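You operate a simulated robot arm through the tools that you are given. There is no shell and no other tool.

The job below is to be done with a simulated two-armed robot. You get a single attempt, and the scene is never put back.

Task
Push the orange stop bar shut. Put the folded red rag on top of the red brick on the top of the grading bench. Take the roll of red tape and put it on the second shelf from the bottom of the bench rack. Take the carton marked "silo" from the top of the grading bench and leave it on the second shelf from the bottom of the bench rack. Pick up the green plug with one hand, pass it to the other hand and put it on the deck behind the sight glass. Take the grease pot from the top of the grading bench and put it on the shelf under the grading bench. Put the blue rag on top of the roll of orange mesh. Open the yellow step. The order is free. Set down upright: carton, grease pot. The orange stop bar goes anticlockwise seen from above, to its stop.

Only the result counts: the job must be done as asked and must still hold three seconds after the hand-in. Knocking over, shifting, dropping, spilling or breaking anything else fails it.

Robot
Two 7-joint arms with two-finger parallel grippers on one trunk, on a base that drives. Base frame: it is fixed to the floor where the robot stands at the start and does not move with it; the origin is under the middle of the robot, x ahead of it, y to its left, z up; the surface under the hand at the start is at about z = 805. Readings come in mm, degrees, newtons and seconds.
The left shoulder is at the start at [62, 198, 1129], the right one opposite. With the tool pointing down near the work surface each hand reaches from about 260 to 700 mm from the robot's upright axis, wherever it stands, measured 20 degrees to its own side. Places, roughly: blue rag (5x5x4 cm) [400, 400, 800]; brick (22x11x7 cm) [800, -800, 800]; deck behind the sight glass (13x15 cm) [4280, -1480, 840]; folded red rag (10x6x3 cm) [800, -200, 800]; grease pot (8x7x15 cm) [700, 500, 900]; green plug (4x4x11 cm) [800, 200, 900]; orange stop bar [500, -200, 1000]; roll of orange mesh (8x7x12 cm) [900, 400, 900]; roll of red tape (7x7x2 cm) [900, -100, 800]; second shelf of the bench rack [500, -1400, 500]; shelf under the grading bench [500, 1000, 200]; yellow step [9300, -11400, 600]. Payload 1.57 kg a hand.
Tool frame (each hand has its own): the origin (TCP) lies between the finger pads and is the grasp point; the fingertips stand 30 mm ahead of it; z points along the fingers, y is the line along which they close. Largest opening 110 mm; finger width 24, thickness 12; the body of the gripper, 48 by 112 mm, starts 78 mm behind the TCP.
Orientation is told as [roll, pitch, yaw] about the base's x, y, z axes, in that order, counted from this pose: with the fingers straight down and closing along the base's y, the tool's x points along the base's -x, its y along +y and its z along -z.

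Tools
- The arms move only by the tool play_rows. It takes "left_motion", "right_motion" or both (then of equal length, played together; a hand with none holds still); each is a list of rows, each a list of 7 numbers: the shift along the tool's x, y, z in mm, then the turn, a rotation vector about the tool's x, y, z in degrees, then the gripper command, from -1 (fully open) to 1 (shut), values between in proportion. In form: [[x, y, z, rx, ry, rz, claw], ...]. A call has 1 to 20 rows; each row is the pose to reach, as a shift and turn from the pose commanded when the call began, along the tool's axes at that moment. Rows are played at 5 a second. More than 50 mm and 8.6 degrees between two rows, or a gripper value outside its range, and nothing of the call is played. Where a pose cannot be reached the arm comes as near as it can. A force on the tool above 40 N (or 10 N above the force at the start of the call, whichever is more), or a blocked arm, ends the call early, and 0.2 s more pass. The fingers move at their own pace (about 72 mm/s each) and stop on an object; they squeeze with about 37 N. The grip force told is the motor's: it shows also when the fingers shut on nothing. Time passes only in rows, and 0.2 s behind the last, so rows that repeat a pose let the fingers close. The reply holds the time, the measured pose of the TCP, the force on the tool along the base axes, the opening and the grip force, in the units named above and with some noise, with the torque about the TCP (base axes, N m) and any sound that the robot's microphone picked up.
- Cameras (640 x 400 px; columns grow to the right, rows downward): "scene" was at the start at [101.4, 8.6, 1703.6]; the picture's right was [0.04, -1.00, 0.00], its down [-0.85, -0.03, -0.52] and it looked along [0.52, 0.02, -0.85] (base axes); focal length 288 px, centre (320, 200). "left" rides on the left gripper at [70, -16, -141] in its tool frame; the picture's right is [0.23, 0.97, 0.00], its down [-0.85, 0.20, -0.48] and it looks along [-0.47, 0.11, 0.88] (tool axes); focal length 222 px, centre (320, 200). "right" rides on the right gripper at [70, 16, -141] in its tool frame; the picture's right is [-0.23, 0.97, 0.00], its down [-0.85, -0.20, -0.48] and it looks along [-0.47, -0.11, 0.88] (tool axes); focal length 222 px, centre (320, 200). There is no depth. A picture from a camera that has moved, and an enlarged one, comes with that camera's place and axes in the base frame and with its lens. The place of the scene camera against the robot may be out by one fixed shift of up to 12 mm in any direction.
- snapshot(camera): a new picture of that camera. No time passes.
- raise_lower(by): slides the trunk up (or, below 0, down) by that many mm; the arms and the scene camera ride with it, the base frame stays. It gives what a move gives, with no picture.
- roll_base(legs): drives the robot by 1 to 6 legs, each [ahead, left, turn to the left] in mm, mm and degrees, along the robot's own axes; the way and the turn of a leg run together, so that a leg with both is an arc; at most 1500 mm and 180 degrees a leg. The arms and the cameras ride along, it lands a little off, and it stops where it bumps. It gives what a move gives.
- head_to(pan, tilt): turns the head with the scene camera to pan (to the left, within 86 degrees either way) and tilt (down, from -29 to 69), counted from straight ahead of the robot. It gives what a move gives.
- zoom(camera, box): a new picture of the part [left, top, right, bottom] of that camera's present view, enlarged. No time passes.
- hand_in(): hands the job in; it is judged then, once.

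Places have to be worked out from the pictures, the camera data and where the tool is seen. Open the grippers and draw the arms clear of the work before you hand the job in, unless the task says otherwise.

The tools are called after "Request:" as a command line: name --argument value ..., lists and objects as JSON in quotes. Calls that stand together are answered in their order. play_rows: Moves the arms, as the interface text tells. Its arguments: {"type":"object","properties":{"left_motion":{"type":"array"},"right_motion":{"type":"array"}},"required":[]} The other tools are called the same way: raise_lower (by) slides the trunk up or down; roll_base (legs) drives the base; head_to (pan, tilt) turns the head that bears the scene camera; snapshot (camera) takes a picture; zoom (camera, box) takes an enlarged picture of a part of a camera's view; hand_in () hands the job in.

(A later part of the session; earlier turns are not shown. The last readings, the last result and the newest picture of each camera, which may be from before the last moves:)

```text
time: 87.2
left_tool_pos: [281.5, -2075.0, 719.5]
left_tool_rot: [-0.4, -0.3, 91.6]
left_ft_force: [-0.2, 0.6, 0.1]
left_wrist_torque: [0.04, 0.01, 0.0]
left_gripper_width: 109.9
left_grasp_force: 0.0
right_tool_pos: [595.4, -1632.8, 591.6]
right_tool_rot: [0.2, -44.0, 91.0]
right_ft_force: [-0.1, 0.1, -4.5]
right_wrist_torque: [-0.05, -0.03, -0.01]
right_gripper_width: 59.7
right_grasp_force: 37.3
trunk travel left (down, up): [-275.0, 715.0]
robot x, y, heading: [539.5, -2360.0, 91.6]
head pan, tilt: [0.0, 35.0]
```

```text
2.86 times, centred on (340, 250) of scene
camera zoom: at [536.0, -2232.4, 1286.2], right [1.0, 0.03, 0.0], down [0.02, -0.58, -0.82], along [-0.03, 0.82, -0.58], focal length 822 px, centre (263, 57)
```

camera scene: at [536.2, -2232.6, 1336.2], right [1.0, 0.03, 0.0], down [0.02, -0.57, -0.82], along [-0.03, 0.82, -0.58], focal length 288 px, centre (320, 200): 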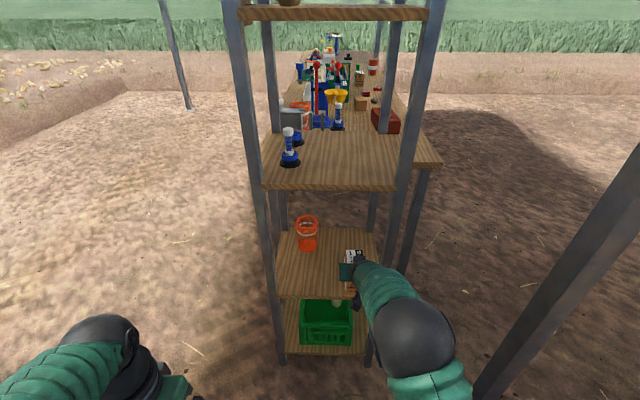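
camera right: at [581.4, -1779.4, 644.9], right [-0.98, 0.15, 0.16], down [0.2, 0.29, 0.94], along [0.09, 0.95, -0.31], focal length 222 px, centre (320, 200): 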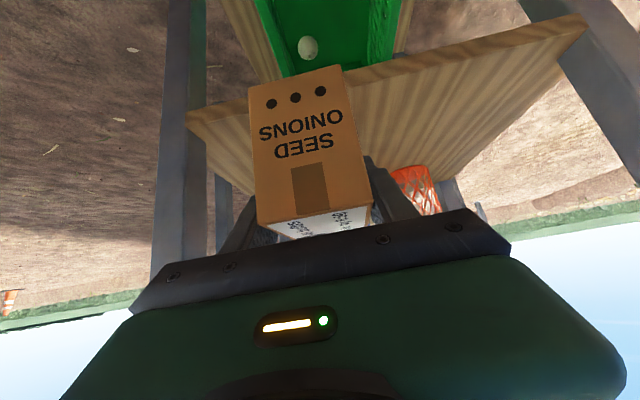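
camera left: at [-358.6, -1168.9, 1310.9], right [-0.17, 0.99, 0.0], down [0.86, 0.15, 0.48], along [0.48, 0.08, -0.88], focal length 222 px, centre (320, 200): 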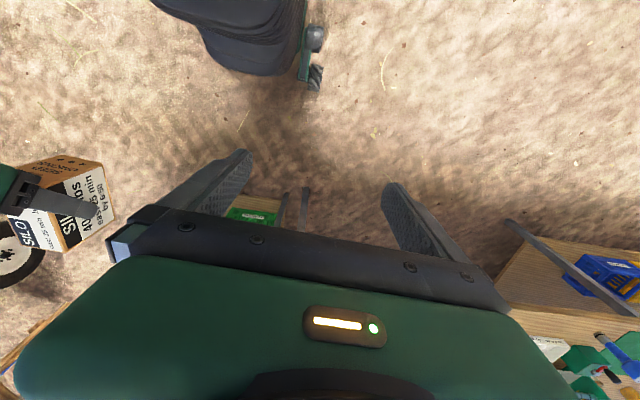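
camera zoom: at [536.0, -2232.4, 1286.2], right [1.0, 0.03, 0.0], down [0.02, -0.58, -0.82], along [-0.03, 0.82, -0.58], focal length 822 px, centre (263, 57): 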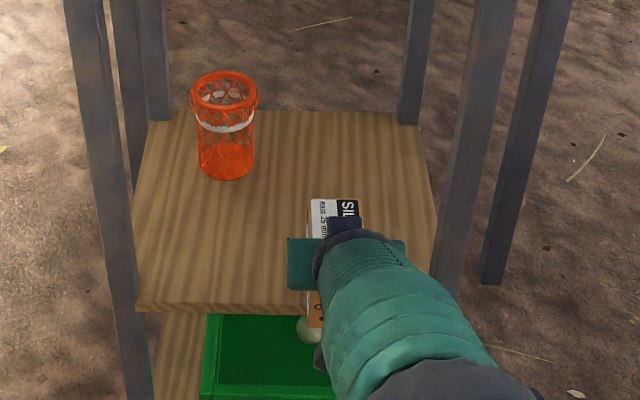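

Shelf top comes out at z≈500 from the wrist view, carton bottom at about 530, so it clears. I drive ahead 135 mm to carry it over the shelf.

Request:
roll_base --legs '[[135, 0, 0]]'

Request:
snapshot --camera "right"

Request:
snapshot --camera "scene"

```text
time: 88.5
left_tool_pos: [278.3, -1940.5, 718.7]
left_tool_rot: [-0.3, -0.2, 91.7]
left_ft_force: [-0.1, 0.7, -0.2]
left_wrist_torque: [0.01, 0.0, 0.0]
left_gripper_width: 109.9
left_grasp_force: 0.2
right_tool_pos: [591.8, -1496.5, 590.5]
right_tool_rot: [0.2, -43.9, 90.9]
right_ft_force: [-0.3, -0.8, -3.8]
right_wrist_torque: [-0.06, -0.02, -0.01]
right_gripper_width: 60.0
right_grasp_force: 36.7
trunk travel left (down, up): [-275.0, 715.0]
robot x, y, heading: [535.2, -2223.2, 92.1]
head pan, tilt: [0.0, 35.0]
```

```text
taken
camera right: at [576.8, -1644.0, 643.4], right [-0.98, 0.15, 0.16], down [0.2, 0.29, 0.94], along [0.09, 0.95, -0.31], focal length 222 px, centre (320, 200)
```

right: 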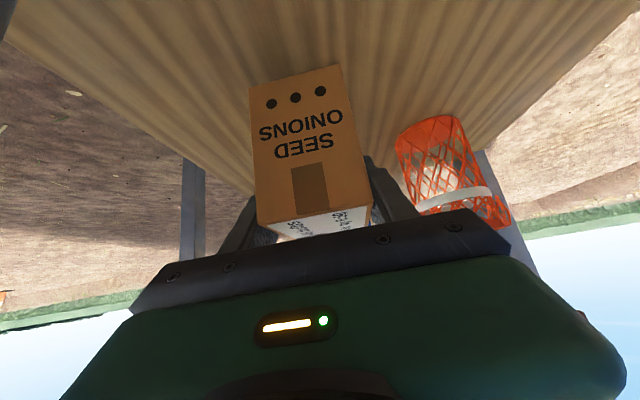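

```text
taken
camera scene: at [531.5, -2096.0, 1285.9], right [1.0, 0.03, 0.0], down [0.02, -0.58, -0.82], along [-0.03, 0.82, -0.58], focal length 288 px, centre (320, 200)
```

scene: 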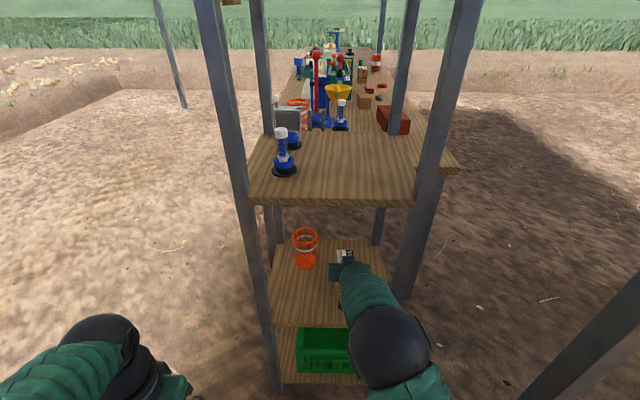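

The carton is over the shelf, clear of the jar and posts. I lower it gently, watching the force.

Request:
play_rows --right_motion '[[4.2, 0, 4.3, 0, 0, 0, 1], [8.3, 0, 8.6, 0, 0, 0, 1], [12.5, 0, 12.9, 0, 0, 0, 1], [12.5, 0, 12.9, 0, 0, 0, 1]]'

Request:
snapshot --camera "right"

```text
time: 89.5
left_tool_pos: [278.7, -1942.8, 719.8]
left_tool_rot: [-0.2, -0.3, 91.7]
left_ft_force: [0.2, 0.0, 0.7]
left_wrist_torque: [-0.01, 0.01, -0.03]
left_gripper_width: 109.9
left_grasp_force: 0.0
right_tool_pos: [592.8, -1497.8, 574.7]
right_tool_rot: [0.2, -44.0, 90.9]
right_ft_force: [0.1, 0.3, -4.0]
right_wrist_torque: [-0.03, -0.02, 0.02]
right_gripper_width: 59.7
right_grasp_force: 37.1
trunk travel left (down, up): [-275.0, 715.0]
robot x, y, heading: [533.0, -2223.9, 92.1]
head pan, tilt: [0.0, 35.0]
```

```text
taken
camera right: at [577.7, -1645.5, 627.3], right [-0.98, 0.15, 0.16], down [0.2, 0.29, 0.94], along [0.09, 0.95, -0.31], focal length 222 px, centre (320, 200)
```

right: 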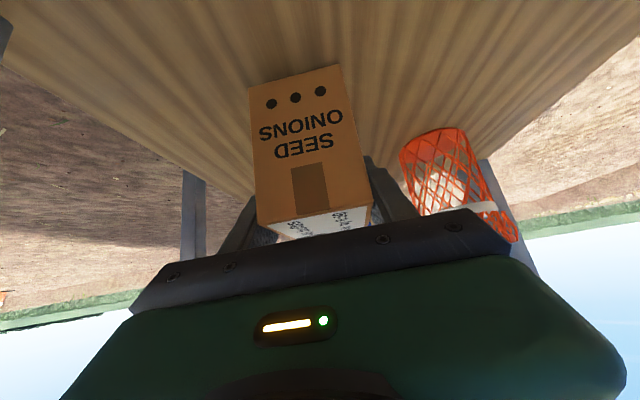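

Still free (force -4 N). I continue in 2 mm steps.

Request:
play_rows --right_motion '[[1.4, 0, 1.4, 0, 0, 0, 1], [2.8, 0, 2.9, 0, 0, 0, 1], [4.2, 0, 4.3, 0, 0, 0, 1], [4.2, 0, 4.3, 0, 0, 0, 1]]'

```text
time: 90.5
left_tool_pos: [278.3, -1940.9, 719.8]
left_tool_rot: [-0.3, -0.3, 91.6]
left_ft_force: [0.1, 0.4, -0.4]
left_wrist_torque: [-0.01, 0.01, -0.02]
left_gripper_width: 110.0
left_grasp_force: 0.2
right_tool_pos: [591.6, -1497.4, 569.1]
right_tool_rot: [0.1, -44.0, 90.9]
right_ft_force: [0.4, -0.1, -5.1]
right_wrist_torque: [-0.02, 0.0, 0.0]
right_gripper_width: 60.1
right_grasp_force: 36.6
trunk travel left (down, up): [-275.0, 715.0]
robot x, y, heading: [535.5, -2226.2, 91.7]
head pan, tilt: [0.0, 35.0]
```

Still no contact at TCP z=569; two more millimetre steps.

Request:
play_rows --right_motion '[[1.4, 0, 1.4, 0, 0, 0, 1], [2.8, 0, 2.9, 0, 0, 0, 1], [2.8, 0, 2.9, 0, 0, 0, 1]]'

```text
time: 91.3
left_tool_pos: [279.2, -1942.6, 720.8]
left_tool_rot: [-0.4, -0.3, 91.7]
left_ft_force: [-0.8, 0.0, 0.0]
left_wrist_torque: [-0.02, 0.01, -0.02]
left_gripper_width: 109.8
left_grasp_force: 0.0
right_tool_pos: [592.1, -1497.1, 564.6]
right_tool_rot: [0.2, -44.0, 90.9]
right_ft_force: [-0.6, 0.8, -3.8]
right_wrist_torque: [-0.07, 0.01, 0.02]
right_gripper_width: 59.9
right_grasp_force: 36.9
trunk travel left (down, up): [-275.0, 715.0]
robot x, y, heading: [534.1, -2224.7, 91.9]
head pan, tilt: [0.0, 35.0]
```

Request:
play_rows --right_motion '[[1.4, 0, 1.4, 0, 0, 0, 1], [2.8, 0, 2.9, 0, 0, 0, 1], [2.8, 0, 2.9, 0, 0, 0, 1]]'

```text
time: 92.1
left_tool_pos: [278.9, -1944.3, 720.1]
left_tool_rot: [-0.3, -0.6, 91.7]
left_ft_force: [-0.4, 0.2, -0.3]
left_wrist_torque: [-0.02, -0.01, -0.01]
left_gripper_width: 110.3
left_grasp_force: 0.0
right_tool_pos: [592.3, -1497.7, 563.0]
right_tool_rot: [0.2, -44.4, 90.9]
right_ft_force: [0.8, -1.9, 16.0]
right_wrist_torque: [-1.11, -0.55, 0.02]
right_gripper_width: 59.8
right_grasp_force: 36.7
trunk travel left (down, up): [-275.0, 715.0]
robot x, y, heading: [536.3, -2227.2, 92.0]
head pan, tilt: [0.0, 35.0]
```

Contact felt (16 N up), so the shelf is at z≈501. I ease off 1.5 mm and open the fingers partly.

Request:
play_rows --right_motion '[[-1, 0, -1, 0, 0, 0, 1], [-1, 0, -1, 0, 0, 0, 0], [-1, 0, -1, 0, 0, 0, -0.5], [-1, 0, -1, 0, 0, 0, -0.5], [-1, 0, -1, 0, 0, 0, -0.5]]'

Request:
snapshot --camera "right"

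Request:
zoom --camera "scene" --box '[240, 190, 420, 330]'

```text
time: 93.3
left_tool_pos: [279.7, -1942.3, 720.2]
left_tool_rot: [-0.3, -0.4, 91.6]
left_ft_force: [0.6, 0.4, -0.3]
left_wrist_torque: [0.02, 0.04, -0.03]
left_gripper_width: 109.9
left_grasp_force: 0.0
right_tool_pos: [591.8, -1495.6, 562.3]
right_tool_rot: [0.2, -44.0, 90.9]
right_ft_force: [0.0, 0.4, 0.1]
right_wrist_torque: [0.01, 0.01, -0.01]
right_gripper_width: 82.3
right_grasp_force: 0.0
trunk travel left (down, up): [-275.0, 715.0]
robot x, y, heading: [538.4, -2225.8, 91.9]
head pan, tilt: [0.0, 35.0]
```

```text
taken
camera right: at [577.0, -1645.7, 614.6], right [-0.98, 0.15, 0.16], down [0.2, 0.29, 0.94], along [0.09, 0.95, -0.31], focal length 222 px, centre (320, 200)
```

right: 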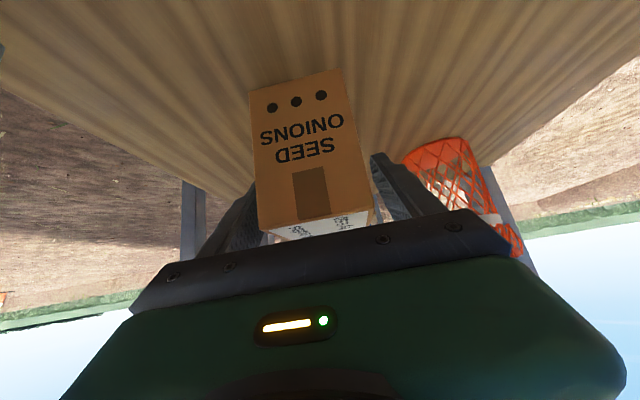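

```text
2.86 times, centred on (330, 260) of scene
camera zoom: at [531.6, -2098.7, 1286.2], right [1.0, 0.03, 0.0], down [0.02, -0.57, -0.82], along [-0.03, 0.82, -0.57], focal length 822 px, centre (291, 29)
```

zoom: 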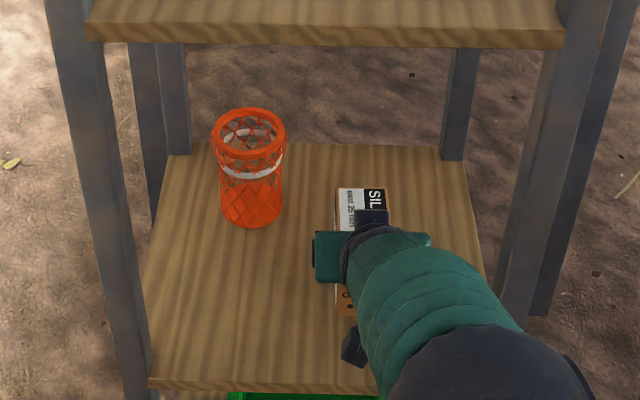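

The carton stands on the shelf. I withdraw back along the finger direction.

Request:
play_rows --right_motion '[[0, 0, -20, 0, 0, 0, -0.5], [0, 0, -50, 0, 0, 0, -0.5], [0, 0, -85, 0, 0, 0, -0.5], [0, 0, -120, 0, 0, 0, -0.5], [0, 0, -150, 0, 0, 0, -0.5]]'

Request:
snapshot --camera "right"

Request:
zoom --camera "scene" --box '[240, 190, 420, 330]'

```text
time: 94.7
left_tool_pos: [276.1, -1942.8, 719.1]
left_tool_rot: [-0.3, -0.3, 92.0]
left_ft_force: [0.3, 0.4, 0.3]
left_wrist_torque: [-0.02, 0.02, -0.02]
left_gripper_width: 109.8
left_grasp_force: 0.1
right_tool_pos: [664.6, -1589.9, 658.1]
right_tool_rot: [-1.4, -43.0, 84.6]
right_ft_force: [-27.8, 9.8, -10.3]
right_wrist_torque: [-0.05, 0.21, 0.39]
right_gripper_width: 57.6
right_grasp_force: 0.0
trunk travel left (down, up): [-275.0, 715.0]
robot x, y, heading: [536.9, -2222.6, 91.8]
head pan, tilt: [0.0, 35.0]
stopped in row 5 (right hand): the arm was blocked; the commanded pose is now the measured one
```

```text
taken
camera right: at [629.5, -1732.9, 712.8], right [-0.95, 0.27, 0.14], down [0.21, 0.28, 0.94], along [0.22, 0.92, -0.32], focal length 222 px, centre (320, 200)
```

right: 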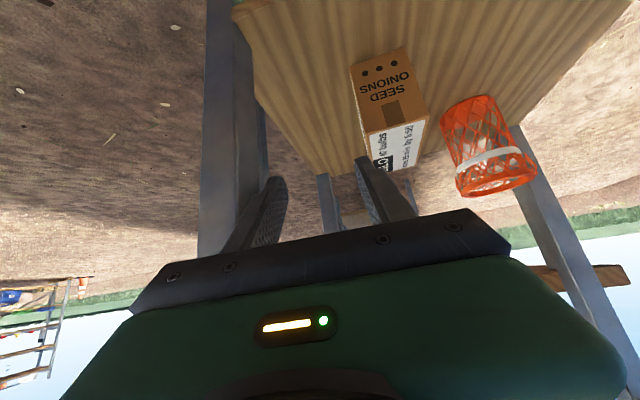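

```text
2.86 times, centred on (330, 260) of scene
camera zoom: at [523.8, -2095.4, 1285.8], right [1.0, 0.03, 0.01], down [0.02, -0.58, -0.82], along [-0.03, 0.82, -0.58], focal length 822 px, centre (291, 29)
```

zoom: 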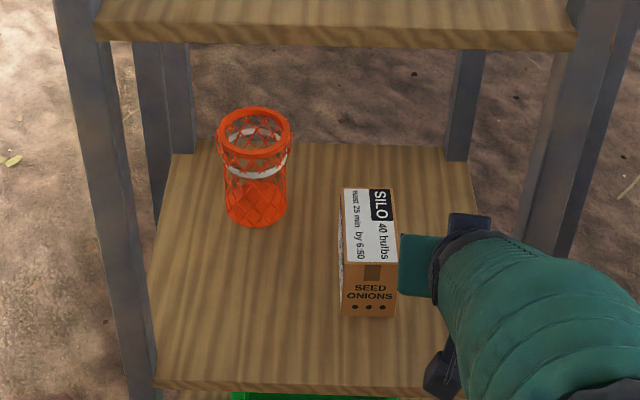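

The hand drifted right and touched the near-right post while withdrawing; the carton stays upright on the shelf. I take a full look before moving further.

Request:
snapshot --camera "scene"

Request:
snapshot --camera "left"

```text
taken
camera scene: at [523.8, -2095.4, 1285.8], right [1.0, 0.03, 0.01], down [0.02, -0.58, -0.82], along [-0.03, 0.82, -0.58], focal length 288 px, centre (320, 200)
```

scene: 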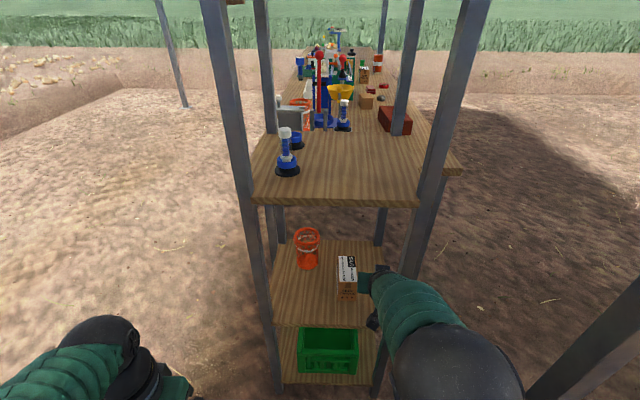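

```text
taken
camera left: at [293.2, -2012.0, 860.3], right [-0.97, -0.26, -0.01], down [-0.23, 0.85, 0.48], along [-0.12, 0.47, -0.88], focal length 222 px, centre (320, 200)
```

left: 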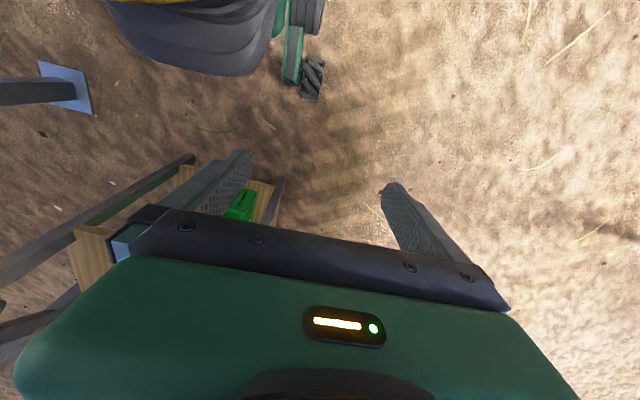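

The right finger rests against the near-right rack post. I move the hand left 35 mm and a little back, in small steps.

Request:
play_rows --right_motion '[[0, 8, 0, 0, 0, 0, -0.3], [0, 18, 0, 0, 0, 0, -0.3], [0, 28, 0, 0, 0, 0, -0.3], [0, 35, 0, 0, 0, 0, -0.3]]'

Request:
snapshot --camera "right"

Request:
snapshot --camera "scene"

```text
time: 95.5
left_tool_pos: [275.0, -1944.4, 721.3]
left_tool_rot: [-0.3, -0.5, 91.9]
left_ft_force: [0.1, 0.4, 0.5]
left_wrist_torque: [-0.04, -0.03, -0.02]
left_gripper_width: 110.0
left_grasp_force: 0.1
right_tool_pos: [675.4, -1579.0, 677.2]
right_tool_rot: [1.7, -44.2, 78.4]
right_ft_force: [-39.7, 5.5, -1.8]
right_wrist_torque: [-0.13, -0.86, -0.29]
right_gripper_width: 36.5
right_grasp_force: 0.0
trunk travel left (down, up): [-275.0, 715.0]
robot x, y, heading: [533.5, -2220.7, 92.1]
head pan, tilt: [0.0, 35.0]
stopped in row 4 (right hand): the force on the tool passed its limit at 42 N (the readings are from after the stop); the commanded pose is now the measured one
```

```text
taken
camera right: at [632.4, -1722.4, 729.7], right [-0.92, 0.34, 0.18], down [0.27, 0.23, 0.94], along [0.27, 0.91, -0.3], focal length 222 px, centre (320, 200)
```

right: 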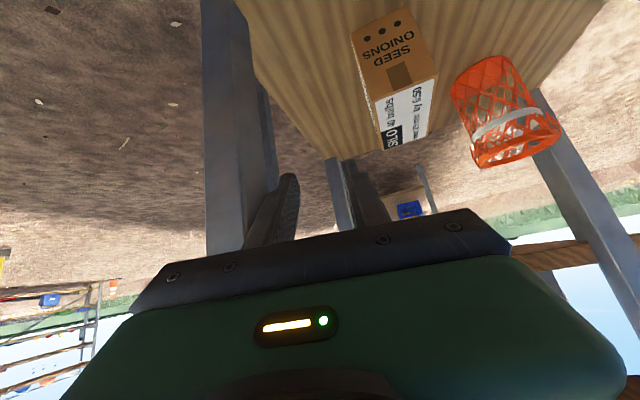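

```text
taken
camera scene: at [520.2, -2097.7, 1287.0], right [1.0, 0.04, 0.01], down [0.03, -0.58, -0.82], along [-0.02, 0.82, -0.58], focal length 288 px, centre (320, 200)
```

scene: 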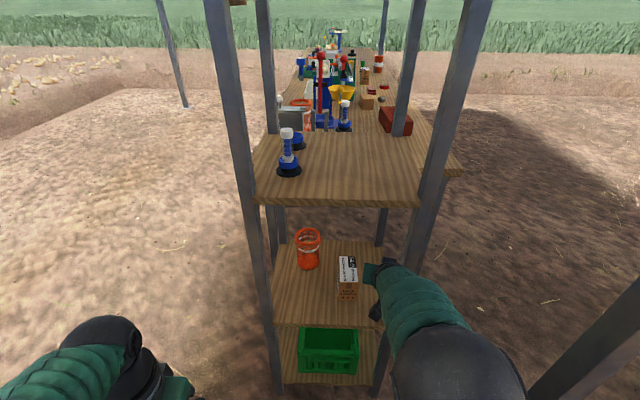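

The arm pushes outward against the post even though commanded inward, so I free it with the base instead: shift the robot 40 mm left (the hand is well above the carton's top), then check.

Request:
roll_base --legs '[[0, 40, 0]]'

Request:
snapshot --camera "scene"

Request:
snapshot --camera "right"

```text
time: 96.4
left_tool_pos: [248.2, -1946.1, 723.9]
left_tool_rot: [0.5, -0.5, 91.8]
left_ft_force: [-0.6, -0.1, 0.8]
left_wrist_torque: [0.01, 0.06, 0.05]
left_gripper_width: 110.2
left_grasp_force: 0.0
right_tool_pos: [657.7, -1581.2, 676.6]
right_tool_rot: [3.0, -44.3, 76.2]
right_ft_force: [-1.2, 0.2, -0.4]
right_wrist_torque: [-0.06, 0.13, 0.12]
right_gripper_width: 68.6
right_grasp_force: 0.0
trunk travel left (down, up): [-275.0, 715.0]
robot x, y, heading: [494.6, -2225.3, 91.9]
head pan, tilt: [0.0, 35.0]
```

```text
taken
camera scene: at [505.8, -2099.8, 1286.5], right [1.0, 0.03, -0.01], down [0.01, -0.57, -0.82], along [-0.03, 0.82, -0.57], focal length 288 px, centre (320, 200)
```

scene: 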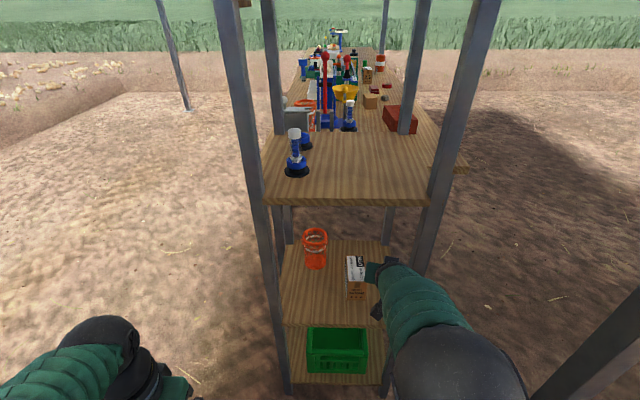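

```text
taken
camera right: at [613.3, -1723.5, 730.0], right [-0.92, 0.35, 0.2], down [0.29, 0.22, 0.93], along [0.28, 0.91, -0.31], focal length 222 px, centre (320, 200)
```

right: 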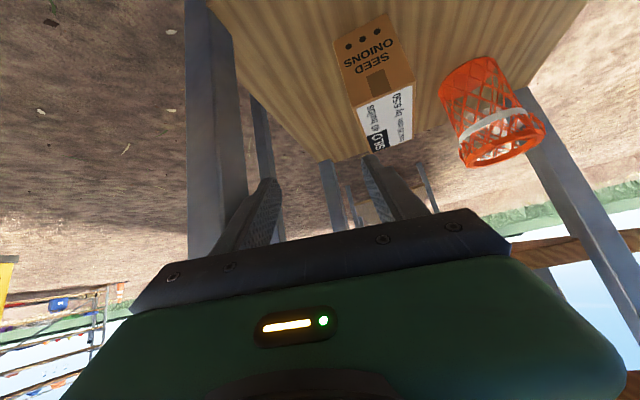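

The contact is released. I drive straight back 200 mm to take the hand out of the rack.

Request:
roll_base --legs '[[-200, 0, 0]]'

Request:
snapshot --camera "scene"

Request:
zoom --camera "scene" --box '[240, 190, 420, 330]'

```text
time: 98.0
left_tool_pos: [247.1, -2151.1, 722.6]
left_tool_rot: [-0.1, -0.7, 91.8]
left_ft_force: [-0.7, -0.2, 0.6]
left_wrist_torque: [0.02, -0.02, 0.0]
left_gripper_width: 109.9
left_grasp_force: 0.1
right_tool_pos: [662.2, -1787.1, 680.7]
right_tool_rot: [2.4, -44.6, 76.6]
right_ft_force: [0.6, 0.5, -0.3]
right_wrist_torque: [0.02, -0.01, 0.01]
right_gripper_width: 71.5
right_grasp_force: 0.0
trunk travel left (down, up): [-275.0, 715.0]
robot x, y, heading: [505.1, -2427.7, 92.0]
head pan, tilt: [0.0, 35.0]
```

```text
taken
camera scene: at [498.4, -2306.4, 1286.6], right [1.0, 0.03, 0.0], down [0.02, -0.57, -0.82], along [-0.03, 0.82, -0.57], focal length 288 px, centre (320, 200)
```

scene: 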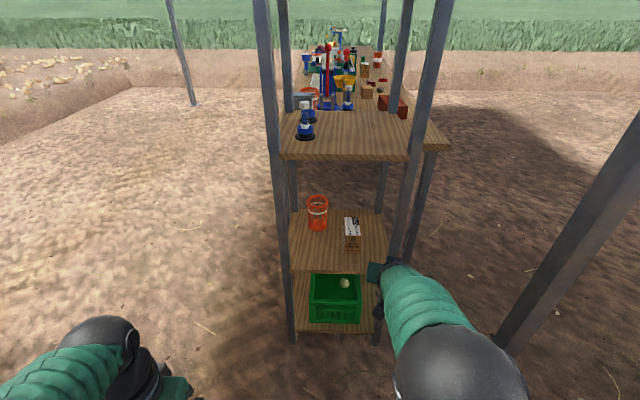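

```text
2.86 times, centred on (330, 260) of scene
camera zoom: at [498.4, -2306.4, 1286.6], right [1.0, 0.03, 0.0], down [0.02, -0.57, -0.82], along [-0.03, 0.82, -0.57], focal length 822 px, centre (291, 29)
```

zoom: 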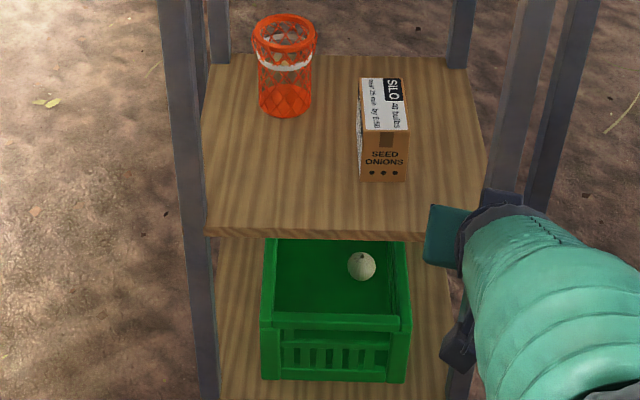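

The carton stands upright and unmoved on the second shelf. I raise the trunk back up before the next leg.

Request:
raise_lower --by 400

Request:
play_rows --right_motion '[[0, 0, 0, -5.4, 0, -5.5, -1], [0, 0, 0, -10.8, 0, -10.9, -1], [20, 0, -20, -10.8, 0, -10.9, -1], [40, 0, -40, -10.8, 0, -10.9, -1], [40, 0, -40, -10.8, 0, -10.9, -1]]'

Request:
snapshot --camera "scene"

```text
time: 101.9
left_tool_pos: [248.2, -2150.6, 1122.7]
left_tool_rot: [-0.1, -0.6, 91.8]
left_ft_force: [0.4, 0.6, -1.1]
left_wrist_torque: [-0.02, 0.01, 0.0]
left_gripper_width: 109.8
left_grasp_force: 0.0
right_tool_pos: [665.0, -1785.9, 1080.8]
right_tool_rot: [2.5, -44.5, 76.2]
right_ft_force: [0.4, 0.4, 0.3]
right_wrist_torque: [0.0, 0.04, -0.03]
right_gripper_width: 71.3
right_grasp_force: 0.1
trunk travel left (down, up): [-675.0, 315.0]
robot x, y, heading: [504.6, -2434.3, 92.1]
head pan, tilt: [0.0, 35.0]
```

```text
time: 103.1
left_tool_pos: [246.6, -2150.4, 1121.9]
left_tool_rot: [-0.1, -0.6, 91.8]
left_ft_force: [0.7, 0.3, 1.2]
left_wrist_torque: [-0.01, 0.0, -0.03]
left_gripper_width: 109.9
left_grasp_force: 0.0
right_tool_pos: [649.5, -1841.4, 1079.5]
right_tool_rot: [2.1, -45.0, 91.8]
right_ft_force: [-0.3, 0.9, 0.0]
right_wrist_torque: [0.0, 0.02, 0.0]
right_gripper_width: 110.1
right_grasp_force: 0.2
trunk travel left (down, up): [-675.0, 315.0]
robot x, y, heading: [502.4, -2428.4, 92.0]
head pan, tilt: [0.0, 35.0]
```

```text
taken
camera scene: at [497.8, -2303.7, 1686.2], right [1.0, 0.03, 0.0], down [0.02, -0.57, -0.82], along [-0.03, 0.82, -0.58], focal length 288 px, centre (320, 200)
```

scene: 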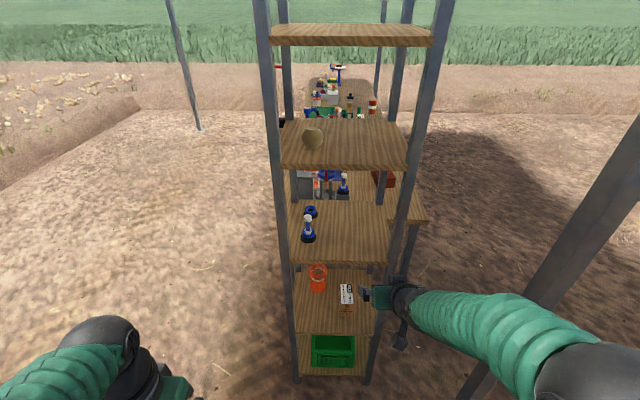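

The arm behaves again. Raise the last 50 mm, turn to heading 0, and drive back to the bench front near y≈295.

Request:
raise_lower --by 50

Request:
roll_base --legs '[[0, 0, -92], [-1050, 0, 0], [0, 1400, 0], [0, 1350, 0]]'

Request:
head_to --pan 0 --tilt 45

Request:
snapshot --camera "scene"

```text
time: 104.0
left_tool_pos: [248.5, -2150.6, 1171.4]
left_tool_rot: [0.0, -0.5, 91.8]
left_ft_force: [0.1, 0.4, -0.7]
left_wrist_torque: [0.02, 0.0, -0.01]
left_gripper_width: 110.0
left_grasp_force: 0.1
right_tool_pos: [650.0, -1841.5, 1129.5]
right_tool_rot: [2.4, -45.0, 91.7]
right_ft_force: [1.3, 0.6, -0.7]
right_wrist_torque: [0.04, -0.01, 0.05]
right_gripper_width: 110.1
right_grasp_force: 0.0
trunk travel left (down, up): [-725.0, 265.0]
robot x, y, heading: [504.9, -2430.5, 92.1]
head pan, tilt: [0.0, 35.0]
```

```text
time: 126.3
left_tool_pos: [-200.0, 595.8, 1172.6]
left_tool_rot: [0.0, -0.7, -0.9]
left_ft_force: [0.0, -0.6, -0.7]
left_wrist_torque: [-0.01, 0.02, 0.0]
left_gripper_width: 110.0
left_grasp_force: 0.1
right_tool_pos: [90.6, 178.6, 1129.8]
right_tool_rot: [2.5, -45.0, -1.0]
right_ft_force: [0.0, 0.2, -0.6]
right_wrist_torque: [0.0, -0.05, 0.0]
right_gripper_width: 110.0
right_grasp_force: 0.0
trunk travel left (down, up): [-725.0, 265.0]
robot x, y, heading: [-491.5, 355.7, -1.0]
head pan, tilt: [0.0, 35.0]
```

```text
time: 127.1
left_tool_pos: [-200.3, 596.8, 1172.7]
left_tool_rot: [0.0, -0.4, -0.9]
left_ft_force: [-0.7, 0.7, 0.3]
left_wrist_torque: [0.01, -0.02, -0.01]
left_gripper_width: 110.0
left_grasp_force: 0.0
right_tool_pos: [90.1, 179.5, 1130.0]
right_tool_rot: [2.4, -45.0, -1.0]
right_ft_force: [-0.3, 0.6, 0.6]
right_wrist_torque: [0.01, -0.01, -0.02]
right_gripper_width: 110.2
right_grasp_force: 0.0
trunk travel left (down, up): [-725.0, 265.0]
robot x, y, heading: [-493.8, 357.1, -0.9]
head pan, tilt: [0.0, 45.0]
```

```text
taken
camera scene: at [-376.9, 359.4, 1721.5], right [-0.01, -1.0, 0.0], down [-0.71, 0.01, -0.71], along [0.71, -0.01, -0.71], focal length 288 px, centre (320, 200)
```

scene: 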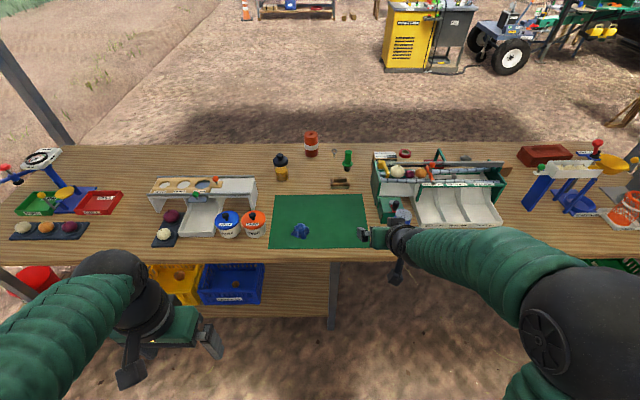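

Robot is back in front at [-494,357]. I go left and forward to stand opposite the pot, hands high above everything.

Request:
roll_base --legs '[[0, 235, 0.9], [400, 0, 0]]'

Request:
head_to --pan 0 --tilt 55

Request:
snapshot --camera "scene"

Request:
snapshot --camera "right"

```text
time: 130.9
left_tool_pos: [195.3, 839.8, 1171.1]
left_tool_rot: [-0.1, -0.7, 0.0]
left_ft_force: [1.2, 0.1, 0.3]
left_wrist_torque: [-0.04, -0.02, 0.02]
left_gripper_width: 109.8
left_grasp_force: 0.0
right_tool_pos: [490.3, 426.5, 1131.2]
right_tool_rot: [2.3, -45.1, 0.1]
right_ft_force: [-0.1, -0.2, -0.1]
right_wrist_torque: [-0.03, -0.03, 0.0]
right_gripper_width: 109.8
right_grasp_force: 0.0
trunk travel left (down, up): [-725.0, 265.0]
robot x, y, heading: [-93.7, 593.8, -0.0]
head pan, tilt: [0.0, 45.0]
```

```text
time: 131.6
left_tool_pos: [197.0, 838.9, 1172.6]
left_tool_rot: [0.0, -0.6, 0.0]
left_ft_force: [-0.5, -0.3, -0.6]
left_wrist_torque: [-0.03, 0.01, -0.03]
left_gripper_width: 109.9
left_grasp_force: 0.1
right_tool_pos: [492.0, 425.5, 1128.8]
right_tool_rot: [2.4, -45.1, 0.0]
right_ft_force: [0.6, -1.3, -0.4]
right_wrist_torque: [-0.01, 0.0, -0.01]
right_gripper_width: 110.1
right_grasp_force: 0.1
trunk travel left (down, up): [-725.0, 265.0]
robot x, y, heading: [-93.0, 590.7, 0.5]
head pan, tilt: [0.0, 55.0]
```

```text
taken
camera scene: at [13.6, 597.8, 1708.1], right [0.0, -1.0, 0.0], down [-0.82, 0.0, -0.57], along [0.57, 0.0, -0.82], focal length 288 px, centre (320, 200)
```

scene: 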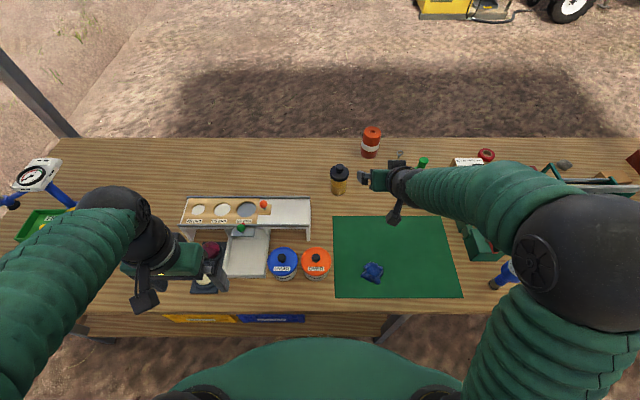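

```text
taken
camera right: at [341.3, 437.0, 1180.6], right [0.13, 0.97, 0.19], down [0.27, -0.22, 0.94], along [0.95, -0.07, -0.29], focal length 222 px, centre (320, 200)
```

right: 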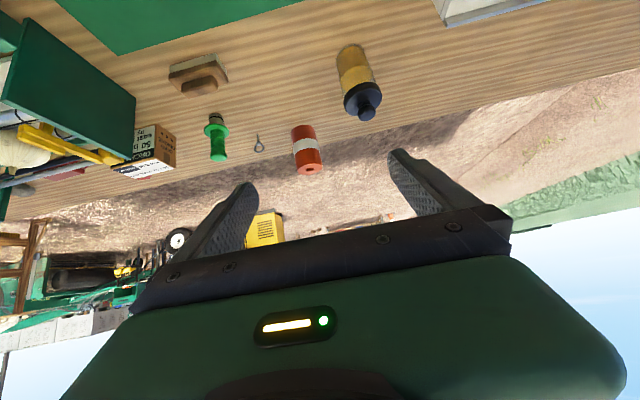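

The pot is at about [671,523]. I enlarge it to judge lid and body heights for the grasp.

Request:
zoom --camera "right" --box '[300, 20, 440, 140]'

Request:
zoom --camera "scene" --box '[300, 140, 400, 210]'

```text
3.33 times, centred on (370, 80) of right
camera zoom: at [341.3, 437.0, 1180.6], right [0.13, 0.97, 0.19], down [0.27, -0.22, 0.94], along [0.95, -0.07, -0.29], focal length 740 px, centre (153, 600)
```

zoom: 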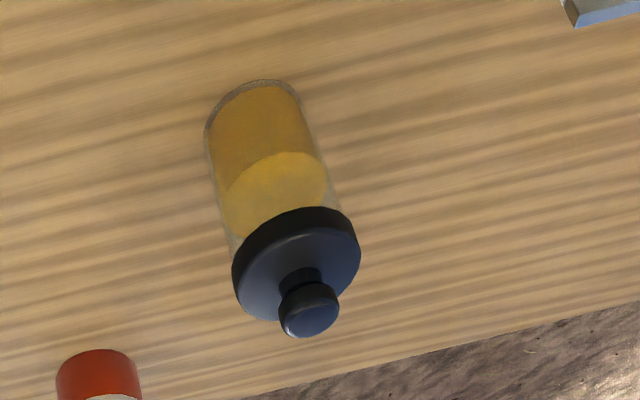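

```text
5.71 times, centred on (350, 175) of scene
camera zoom: at [13.6, 597.8, 1708.1], right [0.0, -1.0, 0.0], down [-0.82, 0.0, -0.57], along [0.57, 0.0, -0.82], focal length 1643 px, centre (149, 343)
```

zoom: 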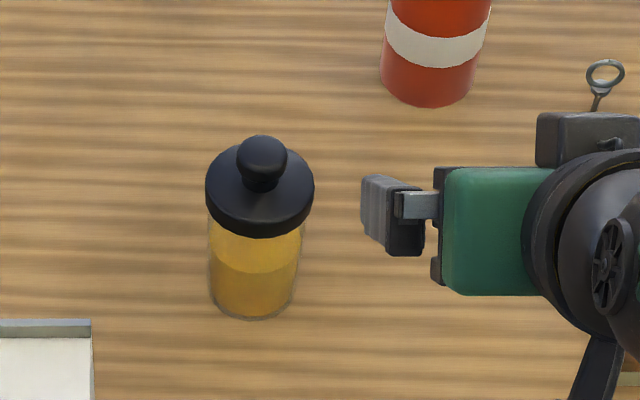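

Pot axis is [690,526], body z 805–895 (dia ≈62), lid to 910, knob to 942. I move the base 50 mm ahead, then the right hand to a pre-grasp pitched 45° pointing at the body.

Request:
roll_base --legs '[[50, 0, 0]]'

Request:
play_rows --right_motion '[[14, 17, 32, 0.3, 0, -0.3, -1], [28, 33, 65, 0.6, 0, -0.6, -1], [42, 50, 98, 0.9, 0, -0.9, -1], [56, 67, 130, 1.2, 0, -1.2, -1], [70, 83, 163, 1.5, 0, -1.5, -1], [83, 100, 195, 1.7, 0, -1.7, -1], [83, 100, 195, 1.7, 0, -1.7, -1]]'

Request:
snapshot --camera "right"

Request:
zoom --camera "scene" --box '[280, 130, 440, 230]'

```text
time: 132.6
left_tool_pos: [236.1, 838.5, 1174.7]
left_tool_rot: [0.0, -1.2, 0.0]
left_ft_force: [1.5, -0.6, 0.5]
left_wrist_torque: [0.02, -0.04, -0.01]
left_gripper_width: 110.1
left_grasp_force: 0.1
right_tool_pos: [533.1, 425.6, 1136.9]
right_tool_rot: [2.5, -45.6, -0.1]
right_ft_force: [0.8, 0.4, 1.0]
right_wrist_torque: [0.01, -0.01, -0.01]
right_gripper_width: 110.1
right_grasp_force: 0.1
trunk travel left (down, up): [-725.0, 265.0]
robot x, y, heading: [-40.5, 593.0, 0.2]
head pan, tilt: [0.0, 55.0]
```

```text
time: 134.2
left_tool_pos: [247.7, 839.0, 1173.2]
left_tool_rot: [-0.1, -0.7, 0.1]
left_ft_force: [-0.3, 0.2, 1.0]
left_wrist_torque: [0.02, 0.0, -0.02]
left_gripper_width: 110.2
left_grasp_force: 0.0
right_tool_pos: [619.2, 535.0, 935.2]
right_tool_rot: [-1.1, -45.1, 2.3]
right_ft_force: [0.3, -0.6, -0.3]
right_wrist_torque: [-0.05, 0.0, -0.03]
right_gripper_width: 110.2
right_grasp_force: 0.1
trunk travel left (down, up): [-725.0, 265.0]
robot x, y, heading: [-42.3, 593.3, 0.1]
head pan, tilt: [0.0, 55.0]
```

```text
taken
camera right: at [467.5, 549.5, 985.8], right [0.13, 0.98, 0.15], down [0.27, -0.18, 0.95], along [0.95, -0.09, -0.29], focal length 222 px, centre (320, 200)
```

right: 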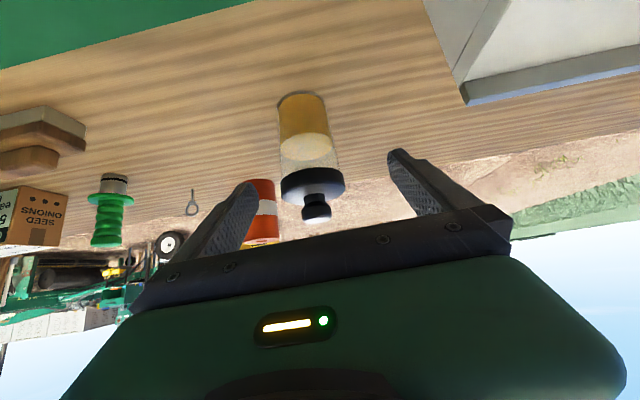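

```text
4.00 times, centred on (360, 180) of scene
camera zoom: at [64.9, 599.7, 1708.0], right [0.0, -1.0, 0.0], down [-0.82, 0.0, -0.57], along [0.57, 0.0, -0.82], focal length 1150 px, centre (160, 280)
```

zoom: 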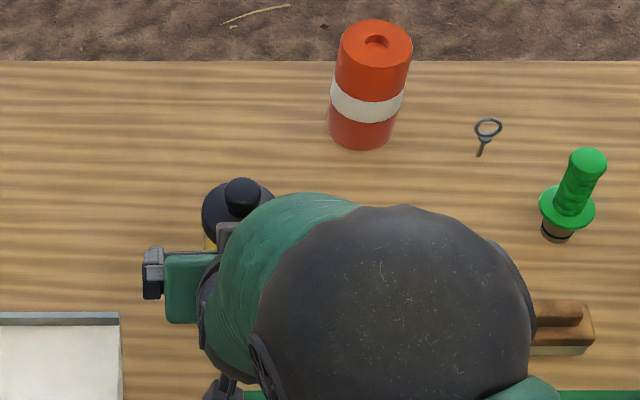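

Slight offset: the pot lies about 10 mm right of the hand's line. I correct sideways and yaw, then advance 100 mm along the fingers.

Request:
play_rows --right_motion '[[0, -6, 0, 0.4, 0, 1.2, -1], [0, -11, 0, 0.85, 0, 2.4, -1], [0, -12, 25, 0.85, 0, 2.4, -1], [0, -13, 50, 0.85, 0, 2.4, -1], [0, -13, 50, 0.85, 0, 2.4, -1]]'

Request:
snapshot --camera "right"

```text
time: 135.4
left_tool_pos: [245.5, 839.9, 1171.9]
left_tool_rot: [-0.2, -0.6, 0.0]
left_ft_force: [0.1, -0.6, -0.7]
left_wrist_torque: [0.0, -0.03, -0.03]
left_gripper_width: 109.8
left_grasp_force: 0.1
right_tool_pos: [655.1, 521.7, 903.0]
right_tool_rot: [0.4, -45.2, -1.0]
right_ft_force: [0.0, 0.2, 0.4]
right_wrist_torque: [0.01, -0.01, -0.01]
right_gripper_width: 109.7
right_grasp_force: 0.1
trunk travel left (down, up): [-725.0, 265.0]
robot x, y, heading: [-40.8, 593.9, -0.0]
head pan, tilt: [0.0, 55.0]
```

```text
taken
camera right: at [503.7, 541.1, 952.5], right [0.17, 0.97, 0.17], down [0.26, -0.21, 0.94], along [0.95, -0.12, -0.29], focal length 222 px, centre (320, 200)
```

right: 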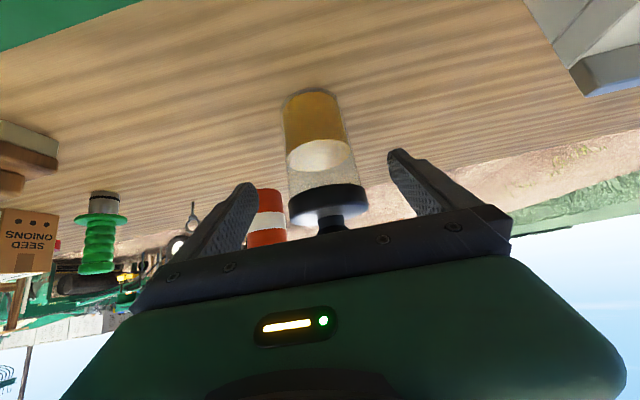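

Centred now within ~4 mm. Advance the last 50 mm and look before closing.

Request:
play_rows --right_motion '[[0, 4, 15, 0, 0, 0, -1], [1, 4, 35, 0, 0, 0, -1], [2, 4, 52, 0, 0, 0, -1], [2, 4, 52, 0, 0, 0, -1]]'

Request:
snapshot --camera "right"

Request:
zoom --camera "scene" --box '[280, 130, 440, 230]'

```text
time: 136.4
left_tool_pos: [246.2, 838.1, 1172.4]
left_tool_rot: [-0.1, -0.7, 0.1]
left_ft_force: [0.1, -0.4, 0.0]
left_wrist_torque: [0.03, 0.01, 0.0]
left_gripper_width: 109.9
left_grasp_force: 0.1
right_tool_pos: [691.0, 524.3, 863.7]
right_tool_rot: [0.5, -45.1, -1.1]
right_ft_force: [0.4, -0.6, 0.2]
right_wrist_torque: [0.03, -0.02, 0.01]
right_gripper_width: 109.8
right_grasp_force: 0.0
trunk travel left (down, up): [-725.0, 265.0]
robot x, y, heading: [-42.0, 590.5, -0.0]
head pan, tilt: [0.0, 55.0]
```

```text
taken
camera right: at [540.1, 544.0, 914.6], right [0.17, 0.97, 0.17], down [0.26, -0.21, 0.94], along [0.95, -0.12, -0.29], focal length 222 px, centre (320, 200)
```

right: 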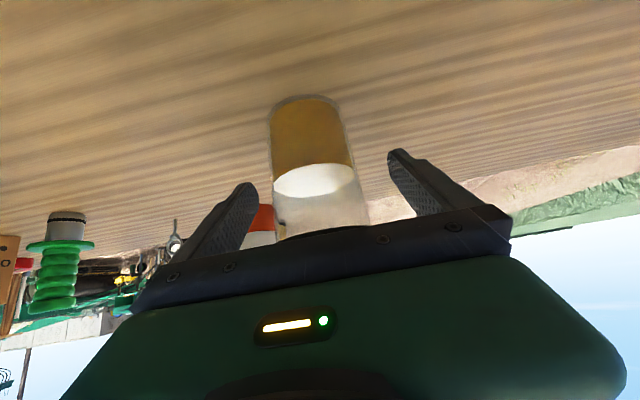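

```text
4.00 times, centred on (360, 180) of scene
camera zoom: at [64.8, 599.2, 1708.0], right [0.0, -1.0, 0.0], down [-0.82, 0.0, -0.57], along [0.57, 0.0, -0.82], focal length 1150 px, centre (160, 280)
```

zoom: 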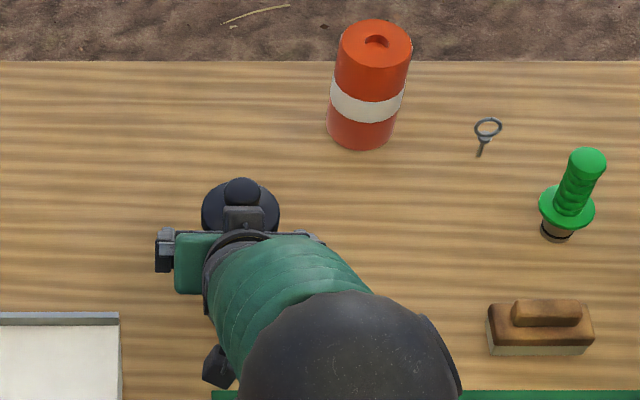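

The pot body is between the fingers. I close the gripper.

Request:
play_rows --right_motion '[[0, 0, 0, 0, 0, 0, -0.4], [0, 0, 0, 0, 0, 0, 0], [0, 0, 0, 0, 0, 0, 1], [0, 0, 0, 0, 0, 0, 1], [0, 0, 0, 0, 0, 0, 1]]'

Request:
snapshot --camera "right"

```text
time: 137.6
left_tool_pos: [245.6, 838.1, 1173.8]
left_tool_rot: [-0.1, -0.6, -0.1]
left_ft_force: [-0.1, 0.4, 1.0]
left_wrist_torque: [-0.02, -0.02, 0.0]
left_gripper_width: 110.1
left_grasp_force: 0.1
right_tool_pos: [691.1, 525.1, 863.2]
right_tool_rot: [0.5, -45.1, -1.1]
right_ft_force: [0.1, -0.3, 0.7]
right_wrist_torque: [-0.12, -0.03, 0.0]
right_gripper_width: 62.7
right_grasp_force: 36.9
trunk travel left (down, up): [-725.0, 265.0]
robot x, y, heading: [-42.6, 592.6, 0.3]
head pan, tilt: [0.0, 55.0]
```

```text
taken
camera right: at [540.2, 543.8, 914.7], right [0.17, 0.97, 0.17], down [0.26, -0.21, 0.94], along [0.95, -0.12, -0.29], focal length 222 px, centre (320, 200)
```

right: 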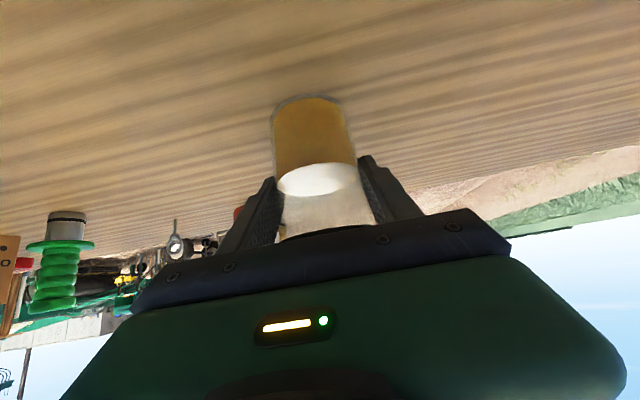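

Gripped at 62.7 mm. I lift it straight up 110 mm.

Request:
play_rows --right_motion '[[-14, 0, -14, 0, 0, 0, 1], [-35, 0, -35, 0, 0, 0, 1], [-57, 0, -57, 0, 0, 0, 1], [-78, 0, -78, 0, 0, 0, 1], [-78, 0, -78, 0, 0, 0, 1]]'

Request:
snapshot --camera "scene"

```text
time: 138.8
left_tool_pos: [246.2, 838.8, 1172.3]
left_tool_rot: [-0.1, -0.7, -0.1]
left_ft_force: [0.0, 0.1, 0.8]
left_wrist_torque: [0.01, 0.03, 0.06]
left_gripper_width: 109.9
left_grasp_force: 0.0
right_tool_pos: [691.1, 526.8, 974.1]
right_tool_rot: [0.4, -45.1, -1.1]
right_ft_force: [0.2, -0.3, -2.6]
right_wrist_torque: [-0.02, 0.01, -0.01]
right_gripper_width: 62.5
right_grasp_force: 36.7
trunk travel left (down, up): [-725.0, 265.0]
robot x, y, heading: [-39.4, 594.6, 0.2]
head pan, tilt: [0.0, 55.0]
```

```text
taken
camera scene: at [65.6, 599.2, 1708.0], right [0.0, -1.0, 0.0], down [-0.82, 0.0, -0.57], along [0.57, 0.0, -0.82], focal length 288 px, centre (320, 200)
```

scene: 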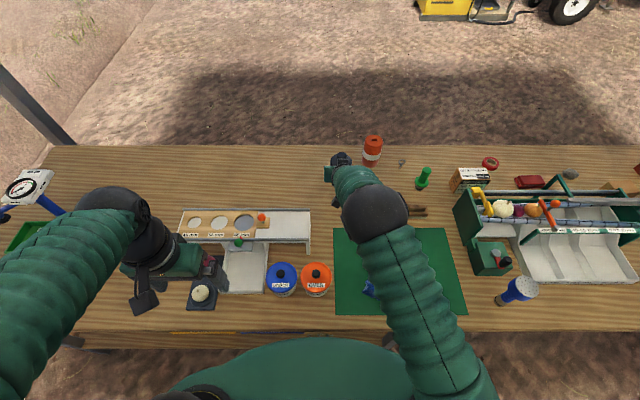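

The pot is up (2.6 N). I raise the trunk a little, back away, then lower toward the under-bench shelf.

Request:
raise_lower --by 60

Request:
roll_base --legs '[[-720, 0, 0]]'

Request:
raise_lower --by -400

Request:
head_to --pan 0 --tilt 35

Request:
snapshot --camera "scene"

```text
time: 139.8
left_tool_pos: [247.9, 838.6, 1233.3]
left_tool_rot: [0.0, -0.6, 0.0]
left_ft_force: [0.1, 0.0, -0.6]
left_wrist_torque: [0.0, 0.0, -0.02]
left_gripper_width: 110.0
left_grasp_force: 0.0
right_tool_pos: [690.7, 525.8, 1033.9]
right_tool_rot: [0.5, -45.1, -1.1]
right_ft_force: [-0.4, 0.4, -2.4]
right_wrist_torque: [0.01, 0.02, -0.01]
right_gripper_width: 63.0
right_grasp_force: 37.1
trunk travel left (down, up): [-785.0, 205.0]
robot x, y, heading: [-40.4, 591.2, -0.0]
head pan, tilt: [0.0, 55.0]
```

```text
time: 143.7
left_tool_pos: [-474.5, 838.7, 1231.7]
left_tool_rot: [-0.2, -0.6, -0.4]
left_ft_force: [0.0, 0.0, 0.0]
left_wrist_torque: [0.0, 0.02, -0.01]
left_gripper_width: 110.1
left_grasp_force: 0.0
right_tool_pos: [-32.6, 523.2, 1034.0]
right_tool_rot: [0.4, -45.0, -1.5]
right_ft_force: [-0.4, -0.5, -2.6]
right_wrist_torque: [-0.01, 0.02, 0.03]
right_gripper_width: 62.3
right_grasp_force: 37.3
trunk travel left (down, up): [-785.0, 205.0]
robot x, y, heading: [-765.0, 593.6, -0.4]
head pan, tilt: [0.0, 55.0]
```

```text
time: 147.5
left_tool_pos: [-477.9, 839.0, 833.1]
left_tool_rot: [-0.1, -0.8, -0.5]
left_ft_force: [-0.2, 0.1, -0.7]
left_wrist_torque: [0.02, 0.01, 0.0]
left_gripper_width: 110.1
left_grasp_force: 0.2
right_tool_pos: [-35.5, 522.3, 635.5]
right_tool_rot: [0.5, -45.1, -1.4]
right_ft_force: [-0.3, 0.3, -2.5]
right_wrist_torque: [0.01, 0.02, -0.02]
right_gripper_width: 62.0
right_grasp_force: 36.8
trunk travel left (down, up): [-385.0, 605.0]
robot x, y, heading: [-765.8, 596.4, -0.4]
head pan, tilt: [0.0, 55.0]
```

```text
time: 148.4
left_tool_pos: [-477.6, 838.7, 831.8]
left_tool_rot: [-0.1, -0.6, -0.5]
left_ft_force: [-0.1, 0.6, 0.3]
left_wrist_torque: [0.0, 0.01, -0.01]
left_gripper_width: 109.7
left_grasp_force: 0.0
right_tool_pos: [-35.8, 522.7, 636.0]
right_tool_rot: [0.6, -45.1, -1.5]
right_ft_force: [-0.9, 0.6, -2.6]
right_wrist_torque: [0.02, 0.01, 0.0]
right_gripper_width: 62.3
right_grasp_force: 37.6
trunk travel left (down, up): [-385.0, 605.0]
robot x, y, heading: [-762.3, 587.3, -0.3]
head pan, tilt: [0.0, 35.0]
```

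```text
taken
camera scene: at [-643.2, 599.8, 1396.1], right [-0.01, -1.0, 0.0], down [-0.58, 0.0, -0.82], along [0.82, -0.01, -0.58], focal length 288 px, centre (320, 200)
```

scene: 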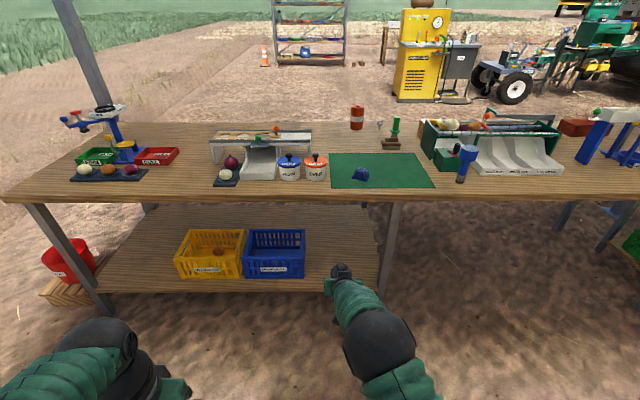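

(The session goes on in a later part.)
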